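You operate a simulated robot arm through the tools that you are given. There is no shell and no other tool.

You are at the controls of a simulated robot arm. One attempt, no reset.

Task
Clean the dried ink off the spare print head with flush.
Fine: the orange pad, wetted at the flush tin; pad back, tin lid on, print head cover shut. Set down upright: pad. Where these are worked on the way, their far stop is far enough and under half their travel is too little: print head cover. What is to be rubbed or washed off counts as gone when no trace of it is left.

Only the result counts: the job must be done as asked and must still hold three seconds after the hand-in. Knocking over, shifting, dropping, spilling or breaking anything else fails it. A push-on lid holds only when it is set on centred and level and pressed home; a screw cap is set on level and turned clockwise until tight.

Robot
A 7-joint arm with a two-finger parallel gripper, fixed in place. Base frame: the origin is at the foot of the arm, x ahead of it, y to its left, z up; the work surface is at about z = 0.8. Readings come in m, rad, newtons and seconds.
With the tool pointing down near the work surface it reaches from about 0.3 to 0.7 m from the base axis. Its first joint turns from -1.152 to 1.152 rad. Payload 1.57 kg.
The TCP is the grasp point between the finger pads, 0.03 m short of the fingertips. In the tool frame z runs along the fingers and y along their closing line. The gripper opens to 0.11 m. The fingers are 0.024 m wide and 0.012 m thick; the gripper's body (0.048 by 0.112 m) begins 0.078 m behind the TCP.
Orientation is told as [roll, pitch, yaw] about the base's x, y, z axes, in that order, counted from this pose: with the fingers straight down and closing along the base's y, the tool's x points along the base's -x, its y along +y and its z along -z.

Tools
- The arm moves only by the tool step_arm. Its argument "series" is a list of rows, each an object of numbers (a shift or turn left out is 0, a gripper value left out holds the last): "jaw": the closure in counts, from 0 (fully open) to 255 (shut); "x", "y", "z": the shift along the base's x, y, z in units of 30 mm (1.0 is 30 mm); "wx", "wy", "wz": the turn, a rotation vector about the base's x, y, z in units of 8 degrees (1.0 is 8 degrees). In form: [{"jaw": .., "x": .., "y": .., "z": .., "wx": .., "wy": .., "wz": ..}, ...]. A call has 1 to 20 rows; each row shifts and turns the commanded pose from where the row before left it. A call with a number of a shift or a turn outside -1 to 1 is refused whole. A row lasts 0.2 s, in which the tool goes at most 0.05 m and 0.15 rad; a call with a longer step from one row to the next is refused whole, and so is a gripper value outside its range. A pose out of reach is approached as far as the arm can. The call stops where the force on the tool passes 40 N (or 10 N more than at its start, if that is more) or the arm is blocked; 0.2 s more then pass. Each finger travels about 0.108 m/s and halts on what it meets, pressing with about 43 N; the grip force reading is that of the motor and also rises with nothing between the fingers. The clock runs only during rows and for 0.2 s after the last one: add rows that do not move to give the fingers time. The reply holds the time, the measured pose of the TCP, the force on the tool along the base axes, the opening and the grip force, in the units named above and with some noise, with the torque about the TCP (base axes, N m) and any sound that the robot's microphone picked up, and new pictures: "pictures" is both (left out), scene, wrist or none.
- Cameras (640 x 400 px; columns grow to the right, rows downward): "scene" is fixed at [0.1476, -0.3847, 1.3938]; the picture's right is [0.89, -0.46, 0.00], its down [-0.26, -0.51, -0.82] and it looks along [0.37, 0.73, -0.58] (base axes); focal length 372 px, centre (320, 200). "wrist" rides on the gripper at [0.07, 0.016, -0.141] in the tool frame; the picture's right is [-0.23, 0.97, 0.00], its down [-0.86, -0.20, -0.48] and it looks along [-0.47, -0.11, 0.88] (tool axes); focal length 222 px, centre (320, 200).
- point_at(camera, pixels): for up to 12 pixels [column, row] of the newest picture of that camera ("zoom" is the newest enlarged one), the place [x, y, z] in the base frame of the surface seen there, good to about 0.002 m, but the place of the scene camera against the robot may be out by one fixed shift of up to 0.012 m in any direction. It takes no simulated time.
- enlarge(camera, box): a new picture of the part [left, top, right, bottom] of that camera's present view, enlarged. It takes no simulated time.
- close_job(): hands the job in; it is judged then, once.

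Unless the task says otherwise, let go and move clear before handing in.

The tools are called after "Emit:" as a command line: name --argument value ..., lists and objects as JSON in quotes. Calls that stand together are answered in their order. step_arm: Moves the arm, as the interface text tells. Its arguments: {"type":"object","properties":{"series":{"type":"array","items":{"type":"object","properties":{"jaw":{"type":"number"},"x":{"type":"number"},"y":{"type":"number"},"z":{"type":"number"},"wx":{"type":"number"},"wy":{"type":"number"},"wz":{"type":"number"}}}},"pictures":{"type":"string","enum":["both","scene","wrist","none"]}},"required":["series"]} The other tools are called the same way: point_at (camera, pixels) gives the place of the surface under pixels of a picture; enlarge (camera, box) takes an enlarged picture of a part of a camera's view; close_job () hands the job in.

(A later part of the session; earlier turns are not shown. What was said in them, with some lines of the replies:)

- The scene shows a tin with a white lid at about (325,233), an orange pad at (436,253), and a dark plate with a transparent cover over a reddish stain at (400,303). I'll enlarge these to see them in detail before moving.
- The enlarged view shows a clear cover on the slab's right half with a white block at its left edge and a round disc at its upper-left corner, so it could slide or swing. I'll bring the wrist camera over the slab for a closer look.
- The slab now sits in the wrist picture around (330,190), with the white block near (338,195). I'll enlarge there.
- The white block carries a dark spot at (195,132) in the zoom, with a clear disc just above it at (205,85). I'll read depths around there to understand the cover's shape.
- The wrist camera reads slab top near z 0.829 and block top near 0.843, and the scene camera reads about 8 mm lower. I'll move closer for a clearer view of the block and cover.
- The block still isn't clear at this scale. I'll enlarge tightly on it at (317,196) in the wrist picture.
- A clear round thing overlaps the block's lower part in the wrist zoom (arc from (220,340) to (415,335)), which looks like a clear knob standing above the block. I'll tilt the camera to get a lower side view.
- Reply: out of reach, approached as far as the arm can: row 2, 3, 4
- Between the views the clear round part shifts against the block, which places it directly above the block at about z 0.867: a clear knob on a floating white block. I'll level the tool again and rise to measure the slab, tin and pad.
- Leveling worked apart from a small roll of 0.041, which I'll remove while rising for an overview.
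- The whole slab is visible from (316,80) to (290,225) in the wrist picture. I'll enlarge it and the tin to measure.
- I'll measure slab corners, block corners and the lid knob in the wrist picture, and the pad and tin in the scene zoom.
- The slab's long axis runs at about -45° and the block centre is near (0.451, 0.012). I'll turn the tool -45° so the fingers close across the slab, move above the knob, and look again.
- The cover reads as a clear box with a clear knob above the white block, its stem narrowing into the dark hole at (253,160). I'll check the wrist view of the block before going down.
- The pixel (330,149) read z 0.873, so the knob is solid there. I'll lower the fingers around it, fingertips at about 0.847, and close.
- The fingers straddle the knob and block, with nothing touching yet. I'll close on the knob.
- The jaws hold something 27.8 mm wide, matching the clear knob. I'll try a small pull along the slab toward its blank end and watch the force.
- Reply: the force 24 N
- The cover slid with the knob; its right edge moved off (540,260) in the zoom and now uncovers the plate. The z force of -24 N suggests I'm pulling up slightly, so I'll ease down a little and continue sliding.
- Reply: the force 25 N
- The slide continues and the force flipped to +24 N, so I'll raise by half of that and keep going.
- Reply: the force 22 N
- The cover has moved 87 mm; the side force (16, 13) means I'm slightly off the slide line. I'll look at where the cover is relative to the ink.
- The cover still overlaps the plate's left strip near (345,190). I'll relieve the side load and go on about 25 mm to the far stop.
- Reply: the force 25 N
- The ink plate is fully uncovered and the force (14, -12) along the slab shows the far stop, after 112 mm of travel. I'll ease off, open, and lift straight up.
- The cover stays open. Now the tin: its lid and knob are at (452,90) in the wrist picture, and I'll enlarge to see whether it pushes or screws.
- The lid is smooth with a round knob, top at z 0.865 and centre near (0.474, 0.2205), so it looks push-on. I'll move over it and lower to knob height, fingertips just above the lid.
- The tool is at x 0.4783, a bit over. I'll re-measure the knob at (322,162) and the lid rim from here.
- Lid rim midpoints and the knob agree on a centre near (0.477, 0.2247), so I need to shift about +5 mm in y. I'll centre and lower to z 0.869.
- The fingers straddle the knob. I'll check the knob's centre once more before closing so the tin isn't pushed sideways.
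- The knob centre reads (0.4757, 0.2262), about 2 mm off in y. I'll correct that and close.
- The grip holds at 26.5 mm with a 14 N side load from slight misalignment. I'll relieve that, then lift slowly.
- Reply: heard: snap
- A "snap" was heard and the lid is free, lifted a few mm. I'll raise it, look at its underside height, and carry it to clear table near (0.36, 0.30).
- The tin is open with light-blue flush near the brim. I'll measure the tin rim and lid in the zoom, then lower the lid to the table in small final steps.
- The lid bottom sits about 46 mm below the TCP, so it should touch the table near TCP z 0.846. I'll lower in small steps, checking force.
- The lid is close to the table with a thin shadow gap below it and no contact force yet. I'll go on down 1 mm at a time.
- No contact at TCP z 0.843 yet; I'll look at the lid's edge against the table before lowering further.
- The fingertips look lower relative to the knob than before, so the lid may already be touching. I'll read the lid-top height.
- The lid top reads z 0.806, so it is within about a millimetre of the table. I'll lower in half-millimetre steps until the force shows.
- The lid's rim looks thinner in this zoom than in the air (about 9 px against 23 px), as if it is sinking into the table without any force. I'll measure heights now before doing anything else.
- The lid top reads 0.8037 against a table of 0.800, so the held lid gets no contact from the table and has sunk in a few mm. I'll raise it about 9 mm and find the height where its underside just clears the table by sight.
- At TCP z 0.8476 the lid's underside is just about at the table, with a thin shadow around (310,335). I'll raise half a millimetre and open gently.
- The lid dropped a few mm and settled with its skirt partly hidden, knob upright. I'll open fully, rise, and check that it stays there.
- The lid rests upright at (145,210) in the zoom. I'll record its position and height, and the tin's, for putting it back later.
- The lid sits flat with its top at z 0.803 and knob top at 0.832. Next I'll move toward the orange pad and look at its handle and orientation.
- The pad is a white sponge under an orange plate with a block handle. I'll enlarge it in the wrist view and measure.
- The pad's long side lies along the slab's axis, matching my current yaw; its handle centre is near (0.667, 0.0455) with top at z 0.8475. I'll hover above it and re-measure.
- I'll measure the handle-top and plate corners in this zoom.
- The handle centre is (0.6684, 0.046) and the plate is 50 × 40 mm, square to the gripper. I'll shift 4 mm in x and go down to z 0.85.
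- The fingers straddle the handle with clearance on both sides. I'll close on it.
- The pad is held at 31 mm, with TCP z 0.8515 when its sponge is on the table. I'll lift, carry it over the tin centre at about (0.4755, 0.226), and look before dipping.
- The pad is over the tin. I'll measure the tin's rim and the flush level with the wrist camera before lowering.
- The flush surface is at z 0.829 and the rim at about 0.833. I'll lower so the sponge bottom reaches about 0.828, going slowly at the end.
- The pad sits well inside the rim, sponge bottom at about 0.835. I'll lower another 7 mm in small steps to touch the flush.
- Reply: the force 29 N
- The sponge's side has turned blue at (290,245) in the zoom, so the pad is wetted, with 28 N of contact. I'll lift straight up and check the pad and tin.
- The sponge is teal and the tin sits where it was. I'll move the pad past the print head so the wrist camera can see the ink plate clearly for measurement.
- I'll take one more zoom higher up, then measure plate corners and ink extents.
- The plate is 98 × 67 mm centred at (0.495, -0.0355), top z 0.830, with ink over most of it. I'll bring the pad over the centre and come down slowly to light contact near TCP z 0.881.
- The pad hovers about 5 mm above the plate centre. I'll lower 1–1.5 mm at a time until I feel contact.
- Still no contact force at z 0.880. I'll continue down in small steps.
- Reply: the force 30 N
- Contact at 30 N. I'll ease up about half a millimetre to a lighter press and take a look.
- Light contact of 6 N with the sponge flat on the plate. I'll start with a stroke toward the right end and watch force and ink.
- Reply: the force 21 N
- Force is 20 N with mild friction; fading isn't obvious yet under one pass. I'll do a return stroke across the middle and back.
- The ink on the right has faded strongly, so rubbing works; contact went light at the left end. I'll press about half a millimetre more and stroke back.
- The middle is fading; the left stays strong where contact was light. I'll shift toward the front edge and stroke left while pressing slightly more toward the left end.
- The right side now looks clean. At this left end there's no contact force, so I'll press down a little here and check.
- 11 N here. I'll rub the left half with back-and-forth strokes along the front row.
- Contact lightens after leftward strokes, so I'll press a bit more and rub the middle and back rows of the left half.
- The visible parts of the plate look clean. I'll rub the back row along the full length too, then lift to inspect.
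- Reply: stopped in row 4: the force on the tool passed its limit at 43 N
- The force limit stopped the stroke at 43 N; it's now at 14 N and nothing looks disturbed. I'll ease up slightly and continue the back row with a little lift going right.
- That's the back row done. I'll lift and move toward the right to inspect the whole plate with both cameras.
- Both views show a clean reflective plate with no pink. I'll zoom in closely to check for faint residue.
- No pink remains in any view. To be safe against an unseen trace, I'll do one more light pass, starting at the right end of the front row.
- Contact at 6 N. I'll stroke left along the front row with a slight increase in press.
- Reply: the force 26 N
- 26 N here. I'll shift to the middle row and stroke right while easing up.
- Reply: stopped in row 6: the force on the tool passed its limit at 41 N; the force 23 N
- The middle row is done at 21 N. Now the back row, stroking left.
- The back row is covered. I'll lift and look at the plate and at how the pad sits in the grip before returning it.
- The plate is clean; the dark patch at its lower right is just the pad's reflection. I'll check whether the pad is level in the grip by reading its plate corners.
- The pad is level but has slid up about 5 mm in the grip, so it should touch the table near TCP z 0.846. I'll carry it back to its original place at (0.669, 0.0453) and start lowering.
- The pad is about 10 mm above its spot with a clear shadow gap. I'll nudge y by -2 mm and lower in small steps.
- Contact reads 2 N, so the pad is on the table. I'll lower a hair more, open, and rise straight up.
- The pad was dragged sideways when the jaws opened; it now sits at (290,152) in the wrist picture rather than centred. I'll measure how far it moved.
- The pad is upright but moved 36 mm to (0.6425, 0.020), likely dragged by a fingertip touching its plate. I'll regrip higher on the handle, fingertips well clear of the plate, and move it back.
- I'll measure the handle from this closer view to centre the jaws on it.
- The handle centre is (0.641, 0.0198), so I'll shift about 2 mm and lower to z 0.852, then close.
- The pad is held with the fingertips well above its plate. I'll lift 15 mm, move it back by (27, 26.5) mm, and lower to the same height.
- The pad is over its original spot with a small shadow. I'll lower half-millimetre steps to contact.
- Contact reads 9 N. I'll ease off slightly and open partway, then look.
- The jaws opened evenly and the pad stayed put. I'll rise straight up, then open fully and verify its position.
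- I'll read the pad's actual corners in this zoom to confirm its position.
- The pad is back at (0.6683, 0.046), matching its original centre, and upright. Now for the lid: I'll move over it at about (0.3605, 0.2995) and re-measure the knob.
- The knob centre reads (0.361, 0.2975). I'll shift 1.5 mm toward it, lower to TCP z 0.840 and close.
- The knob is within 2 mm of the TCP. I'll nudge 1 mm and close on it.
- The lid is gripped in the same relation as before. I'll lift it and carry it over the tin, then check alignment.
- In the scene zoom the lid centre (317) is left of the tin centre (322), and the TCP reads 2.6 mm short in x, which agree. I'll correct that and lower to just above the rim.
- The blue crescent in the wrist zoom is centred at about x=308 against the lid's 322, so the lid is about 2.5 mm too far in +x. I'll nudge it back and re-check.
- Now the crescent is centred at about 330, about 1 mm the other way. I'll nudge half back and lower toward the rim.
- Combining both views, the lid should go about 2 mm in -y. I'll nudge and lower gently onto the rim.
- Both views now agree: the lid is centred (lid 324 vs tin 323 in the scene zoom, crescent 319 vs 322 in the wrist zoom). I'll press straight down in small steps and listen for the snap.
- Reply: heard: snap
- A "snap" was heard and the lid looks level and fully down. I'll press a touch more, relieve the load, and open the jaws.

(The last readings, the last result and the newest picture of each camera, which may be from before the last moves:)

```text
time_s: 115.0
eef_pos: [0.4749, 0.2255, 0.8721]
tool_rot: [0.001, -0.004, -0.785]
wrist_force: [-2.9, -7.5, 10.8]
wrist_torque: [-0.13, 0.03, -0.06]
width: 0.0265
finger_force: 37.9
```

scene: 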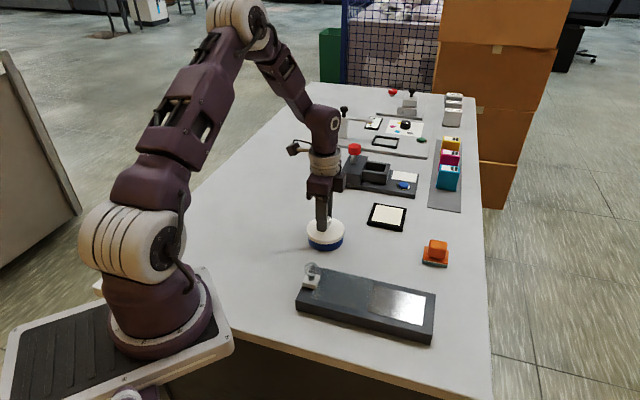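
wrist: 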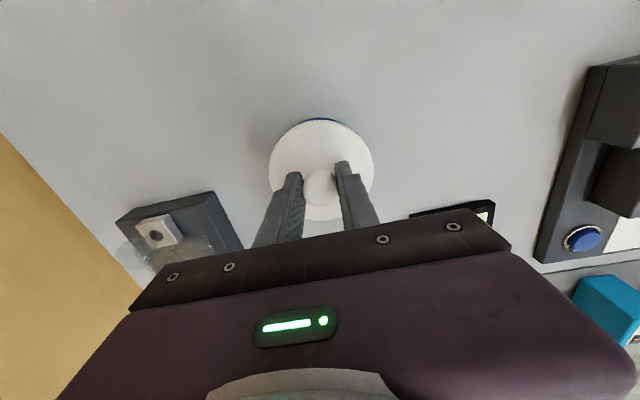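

Emit:
step_arm --series '[{"z": 0.006, "x": -0.004, "y": -0.01}, {}, {"jaw": 140}, {"jaw": 140}, {"jaw": 140}, {"z": 0.3}, {"z": 0.8}, {"z": 0.8, "jaw": 0}, {"z": 0.8, "jaw": 0}, {}]'

Emit:
enlarge --camera "scene" --box '[290, 190, 360, 255]'

Emit:
enlarge --camera "wrist" --box '[250, 90, 390, 230]'

```text
time_s: 117.2
eef_pos: [0.4758, 0.2245, 0.9538]
tool_rot: [0.002, -0.001, -0.786]
wrist_force: [-0.4, 0.3, -0.6]
wrist_torque: [0.02, -0.01, 0.0]
width: 0.11
finger_force: 0.0
```

scene: 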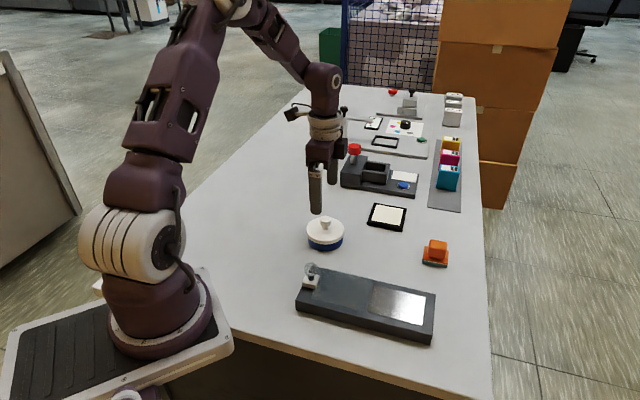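
wrist: 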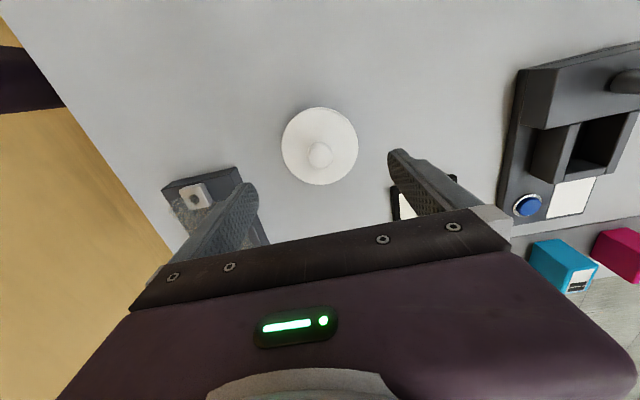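

```text
6.15 times, centred on (325, 222) of scene
```

zoom: 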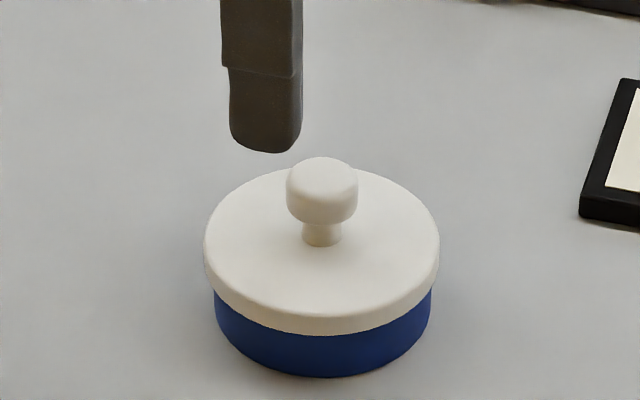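

```text
2.86 times, centred on (320, 160) of wrist
```

zoom: 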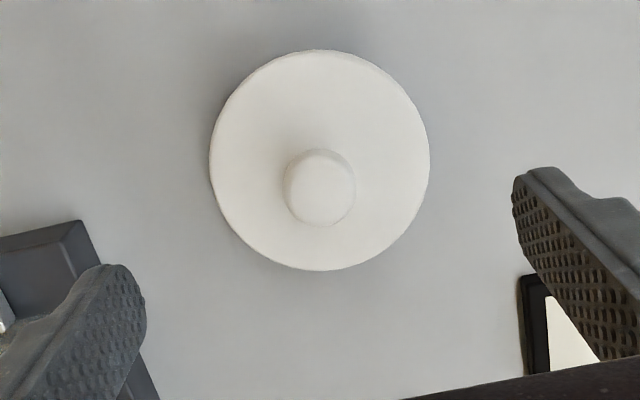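

The lid is on; I'll verify its height and level against the original 0.835, and look at the ink plate without the pad's reflection before shutting the cover.

Emit:
point_at --camera "zoom" --pixels '[[220, 160], [420, 160], [318, 60], [318, 262], [320, 190], [260, 230], [390, 220]]'

Emit:
enlarge --camera "scene" --box '[355, 270, 445, 345]'

```text
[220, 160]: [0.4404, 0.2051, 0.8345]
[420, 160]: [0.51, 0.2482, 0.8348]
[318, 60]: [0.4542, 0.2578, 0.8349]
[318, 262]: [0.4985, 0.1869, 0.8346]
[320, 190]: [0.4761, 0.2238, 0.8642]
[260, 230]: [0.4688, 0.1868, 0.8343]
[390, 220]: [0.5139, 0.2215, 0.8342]
```

```text
5.33 times, centred on (400, 308) of scene
```

zoom: 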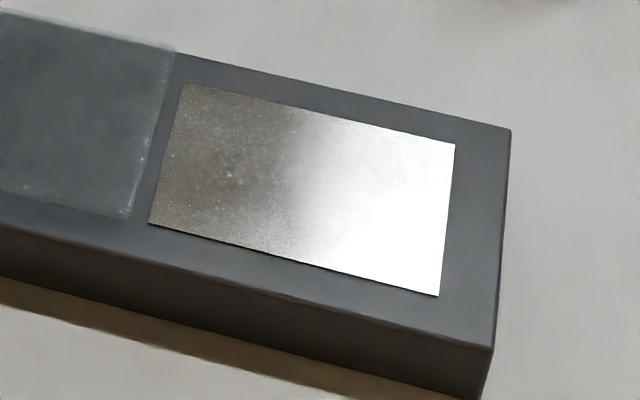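

The lid is level at z 0.8345 and centred as originally. I'll pass the wrist camera over the plate once more to check for faint ink before closing the cover.

Emit:
step_arm --series '[{"x": 0.19, "y": -0.86}, {"x": 0.19, "y": -0.86}, {"x": 0.19, "y": -0.86}, {"x": 0.19, "y": -0.86}, {"x": 0.19, "y": -0.86}, {"x": 0.19, "y": -0.86}, {"x": 0.19, "y": -0.86}, {"x": 0.19, "y": -0.86}, {"x": 0.19, "y": -0.86}, {"x": 0.19, "y": -0.86}, {"x": 0.19, "y": -0.86}, {}]'

Emit:
enlarge --camera "wrist" --box '[250, 20, 380, 170]'

```text
time_s: 119.8
eef_pos: [0.5384, -0.0606, 0.9542]
tool_rot: [0.0, -0.002, -0.786]
wrist_force: [-0.1, 0.0, 0.1]
wrist_torque: [0.0, 0.03, -0.04]
width: 0.1102
finger_force: 0.1
```

scene: 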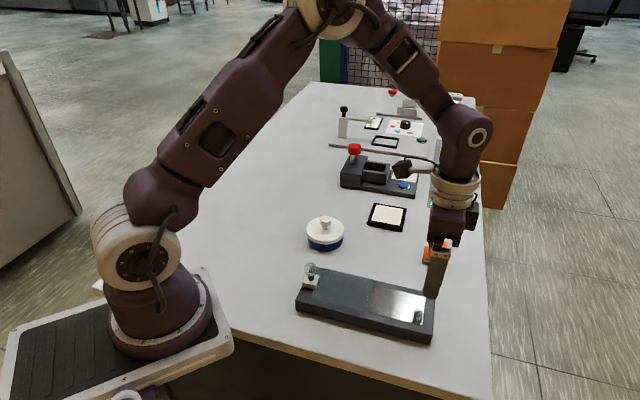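
wrist: 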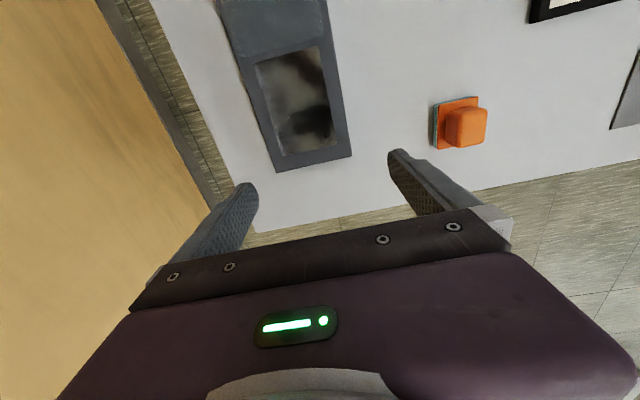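

```text
2.67 times, centred on (315, 95) of wrist
```

zoom: 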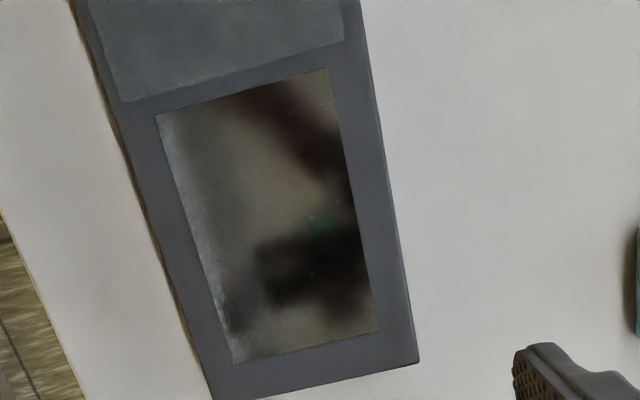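

No magenta remains; the dark shapes are reflections of the arm. Now I'll go to the cover's knob at about (0.371, 0.0895) to close it.

Emit:
step_arm --series '[{"x": -0.797, "y": 0.714}, {"x": -0.797, "y": 0.714}, {"x": -0.797, "y": 0.714}, {"x": -0.797, "y": 0.714}, {"x": -0.797, "y": 0.714}, {"x": -0.797, "y": 0.714}, {"x": -0.797, "y": 0.714}, {"z": -0.6}, {}]'

Emit:
enlarge --camera "wrist" --box '[260, 90, 380, 220]'

```text
time_s: 121.8
eef_pos: [0.3689, 0.0905, 0.9347]
tool_rot: [0.003, -0.002, -0.786]
wrist_force: [0.1, 0.1, -0.5]
wrist_torque: [0.01, 0.03, 0.0]
width: 0.1099
finger_force: 0.1
```

scene: 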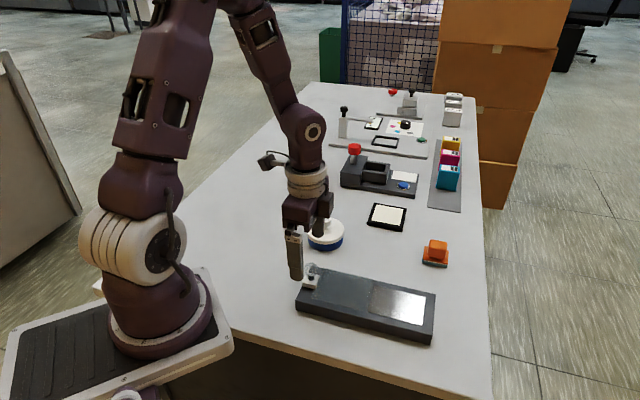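
wrist: 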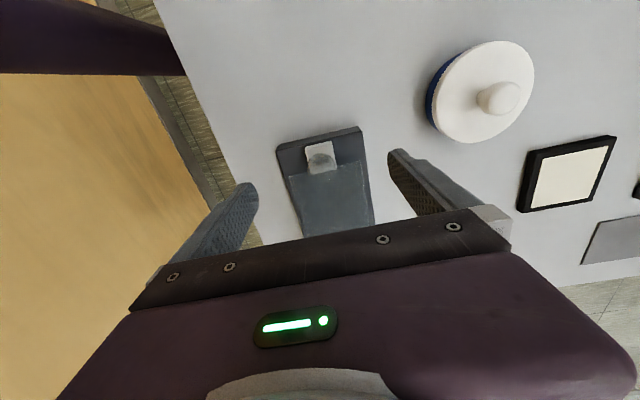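

```text
3.08 times, centred on (320, 155) of wrist
```

zoom: 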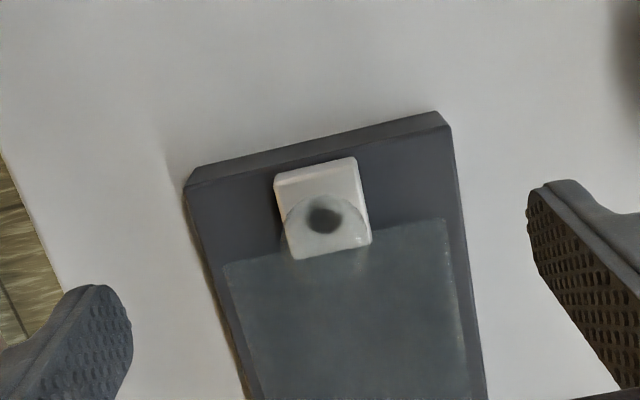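

The knob sits centred between the fingers. I'll shift 1 mm and lower to z 0.881, then close.

Emit:
step_arm --series '[{"x": 0.04, "y": -0.035, "z": -0.6}, {"z": -0.6}, {"z": -0.58}, {}, {"jaw": 255}, {"jaw": 255}, {"jaw": 255}, {"jaw": 255}, {"jaw": 255}]'

Emit:
enlarge --camera "wrist" --box '[250, 120, 390, 240]'

```text
time_s: 123.8
eef_pos: [0.3707, 0.09, 0.8836]
tool_rot: [-0.001, -0.002, -0.785]
wrist_force: [-4.5, -5.4, -5.4]
wrist_torque: [-0.16, -0.03, -0.03]
width: 0.0276
finger_force: 37.7
```

scene: 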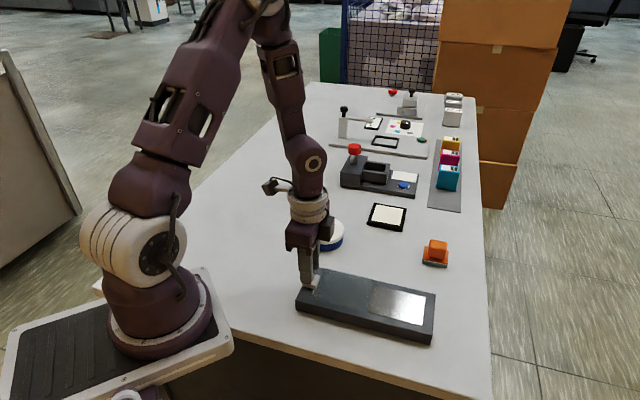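
wrist: 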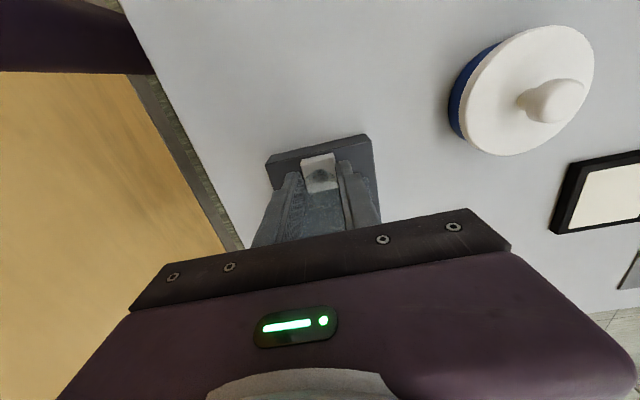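

```text
3.33 times, centred on (320, 180) of wrist
```

zoom: 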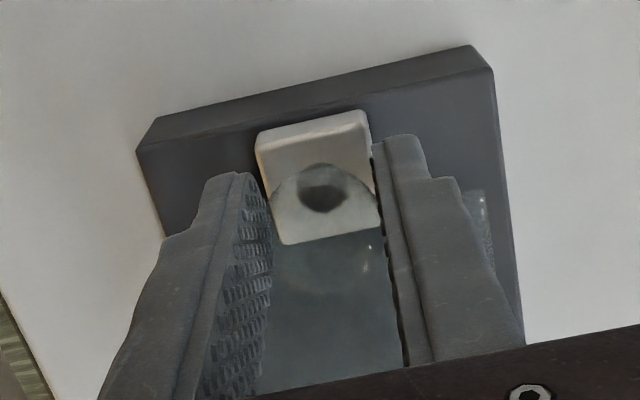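

Gripped at 27.6 mm again. I'll slide the cover back along the slab in stages, watching side loads.

Emit:
step_arm --series '[{"z": -0.01, "x": 0.15, "y": -0.147}, {"x": 0.3, "y": -0.294}, {"x": 0.3, "y": -0.294}, {"x": 0.3, "y": -0.294}, {}]' --pictures "none"

```text
time_s: 125.0
eef_pos: [0.4008, 0.0574, 0.8827]
tool_rot: [0.001, -0.001, -0.785]
wrist_force: [0.3, 1.9, -24.8]
wrist_torque: [0.14, 0.19, 0.03]
width: 0.0276
finger_force: 38.0
```

It slides freely; the -25 N in z means I'm slightly high, so I'll lower a bit and continue.

Emit:
step_arm --series '[{"z": -0.025}, {"x": 0.3, "y": -0.294}, {"x": 0.3, "y": -0.294}, {"x": 0.3, "y": -0.294}, {}]' --pictures "none"

```text
time_s: 126.2
eef_pos: [0.4285, 0.0321, 0.8819]
tool_rot: [-0.001, 0.0, -0.787]
wrist_force: [-20.4, -19.3, 20.5]
wrist_torque: [-0.32, 0.31, -0.21]
width: 0.0277
finger_force: 38.6
```

The cover is about 31 mm from shut with a side load toward -x,-y. I'll relieve it and go on toward the closed stop.

Emit:
step_arm --series '[{"x": -0.022, "y": -0.022, "z": 0.012}, {"x": 0.22, "y": -0.22}, {"x": 0.22, "y": -0.22}, {"x": 0.15, "y": -0.15}, {}]' --pictures "scene"

Emit:
enlarge --camera "scene" --box '[320, 245, 440, 345]'

```text
time_s: 127.3
eef_pos: [0.4455, 0.0144, 0.8812]
tool_rot: [0.002, -0.002, -0.787]
wrist_force: [-20.3, -18.8, 25.6]
wrist_torque: [-0.22, 0.4, -0.08]
width: 0.0278
finger_force: 37.8
```

scene: 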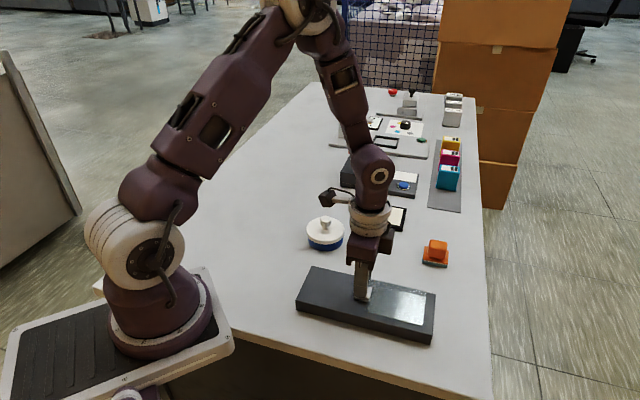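

```text
4.00 times, centred on (380, 295) of scene
```

zoom: 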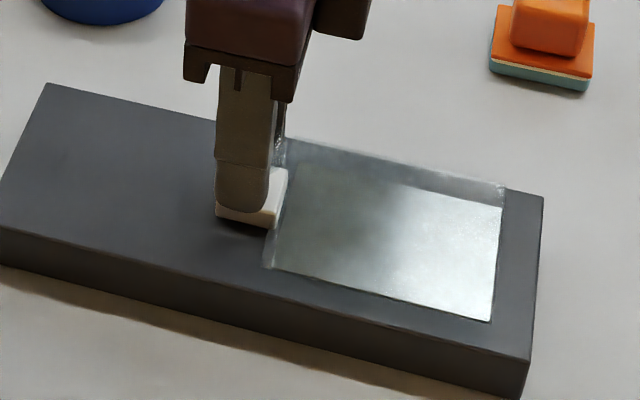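

Nearly shut: about 6 mm remain and the cover's right edge is near (505,190). I'll relieve the side and z loads, then push on to the stop.

Emit:
step_arm --series '[{"x": -0.03, "y": -0.03, "z": 0.02}, {}, {"x": 0.1, "y": -0.1}, {"x": 0.08, "y": -0.08}, {}]' --pictures "none"

```text
time_s: 128.6
eef_pos: [0.4516, 0.0091, 0.8811]
tool_rot: [0.001, 0.001, -0.784]
wrist_force: [-20.7, 12.8, -5.5]
wrist_torque: [0.21, 0.3, -0.01]
width: 0.0277
finger_force: 38.4
```

The reaction (-21, 13) is about 24 N back along the slab, so the cover is at its closed stop at the original knob position. I'll ease off slightly, open, and rise.

Emit:
step_arm --series '[{"x": -0.012, "y": 0.008}, {}, {"jaw": 120}, {"jaw": 120}, {"jaw": 120}, {"z": 0.4}, {"z": 0.8, "jaw": 0}, {"z": 0.9, "jaw": 0}, {"z": 0.9}, {}]'

Emit:
enlarge --camera "scene" --box '[320, 255, 440, 345]'

```text
time_s: 130.8
eef_pos: [0.4523, 0.0072, 0.973]
tool_rot: [0.002, -0.001, -0.786]
wrist_force: [-0.4, -0.9, -0.1]
wrist_torque: [0.01, -0.02, 0.0]
width: 0.1103
finger_force: 0.1
```

scene: 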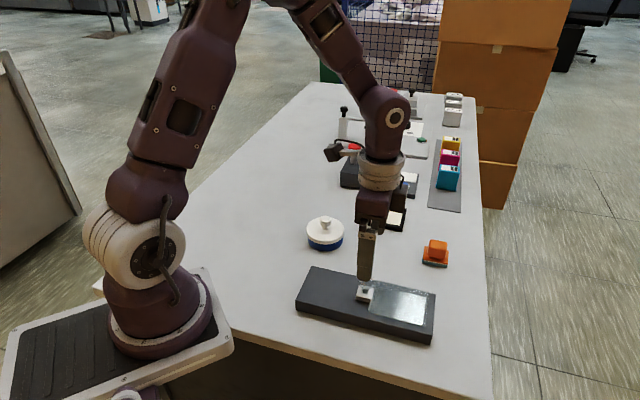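
wrist: 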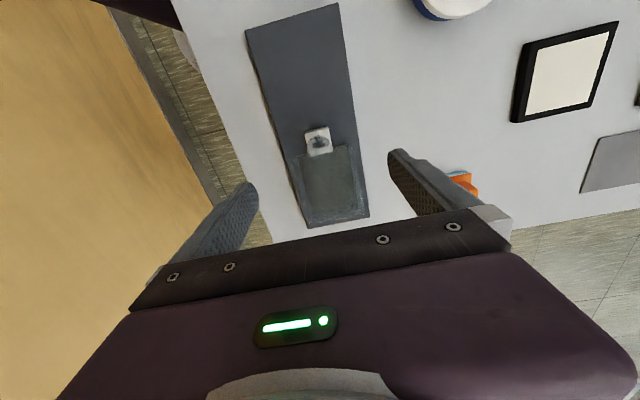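

```text
4.44 times, centred on (380, 300) of scene
```

zoom: 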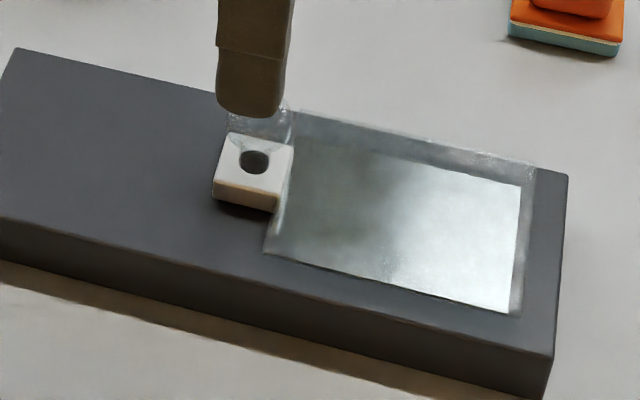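

The cover matches its original closed position (block at (253,165), right edge at (535,170) in the zoom) and the slab hasn't moved. I'll rise clear and take a last look at everything.

Emit:
step_arm --series '[{"z": 0.8, "x": -0.3}, {"z": 0.8, "x": -0.3}, {"z": 0.8, "x": -0.3}, {}, {}]'

Emit:
enlarge --camera "scene" --box '[280, 205, 460, 345]'

Emit:
enlarge --camera "scene" --box '[300, 80, 480, 240]'

```text
time_s: 131.9
eef_pos: [0.4237, 0.0075, 1.0432]
tool_rot: [0.002, -0.001, -0.786]
wrist_force: [-0.5, 0.6, 0.2]
wrist_torque: [0.0, 0.0, 0.0]
width: 0.1097
finger_force: 0.0
```

scene: 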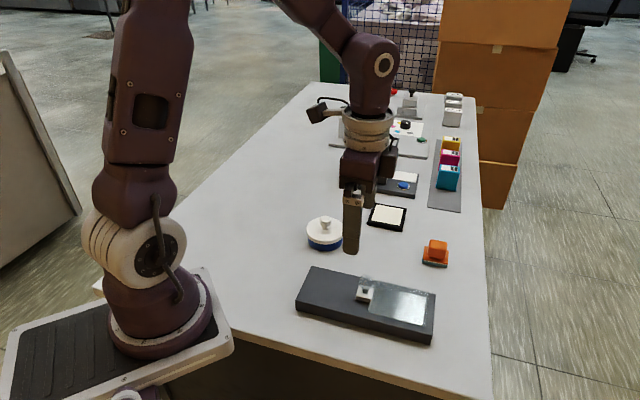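
wrist: 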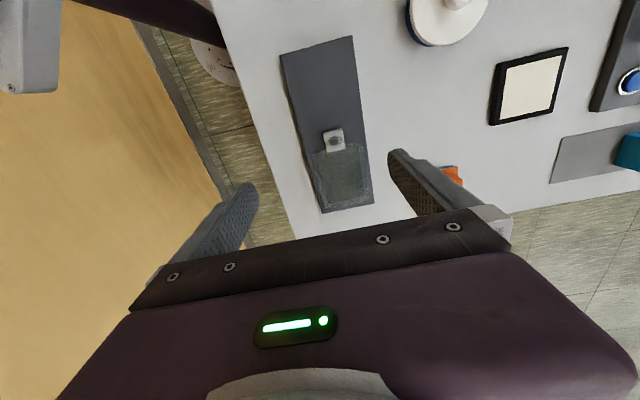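

```text
2.86 times, centred on (370, 275) of scene
```

zoom: 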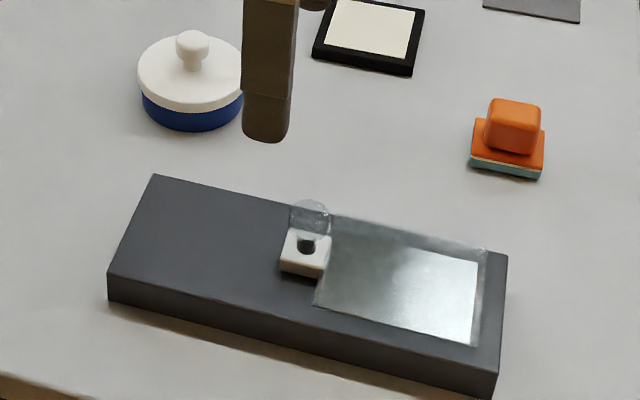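

```text
2.50 times, centred on (390, 160) of scene
```

zoom: 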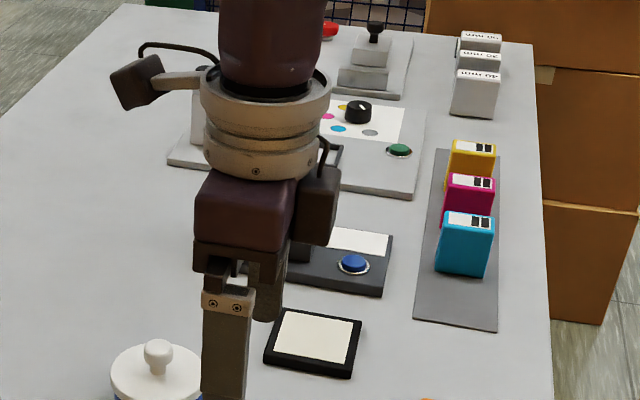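

The last views show the plate free of ink, the cover shut, the tin lid seated, and the pad upright at its original spot. Everything else on the bench is where it was, and the arm is clear, so I'm handing the job in.

Emit:
close_job

```text
The job is handed in.
```

The job is handed in. The spare print head's ink plate shows no trace of ink, and everything used is back in place.

- **Print head:** I slid the cover open to its far stop, then rubbed the whole plate twice with the wetted pad. No ink showed afterwards from either camera.
- **Cover:** It is pushed shut against its closed stop, and in the pictures it matches its starting position.
- **Pad:** It stands upright, within about 1 mm of where it started. When I first set it down, the opening fingers dragged it about 36 mm across the table. I gripped it again and put it back.
- **Tin lid:** It is back on, level and centred, and I heard it snap home. While it was off, I set it on clear table beside the tin.
- **Rest of the bench:** Nothing else looks moved, and the arm was clear at hand-in.
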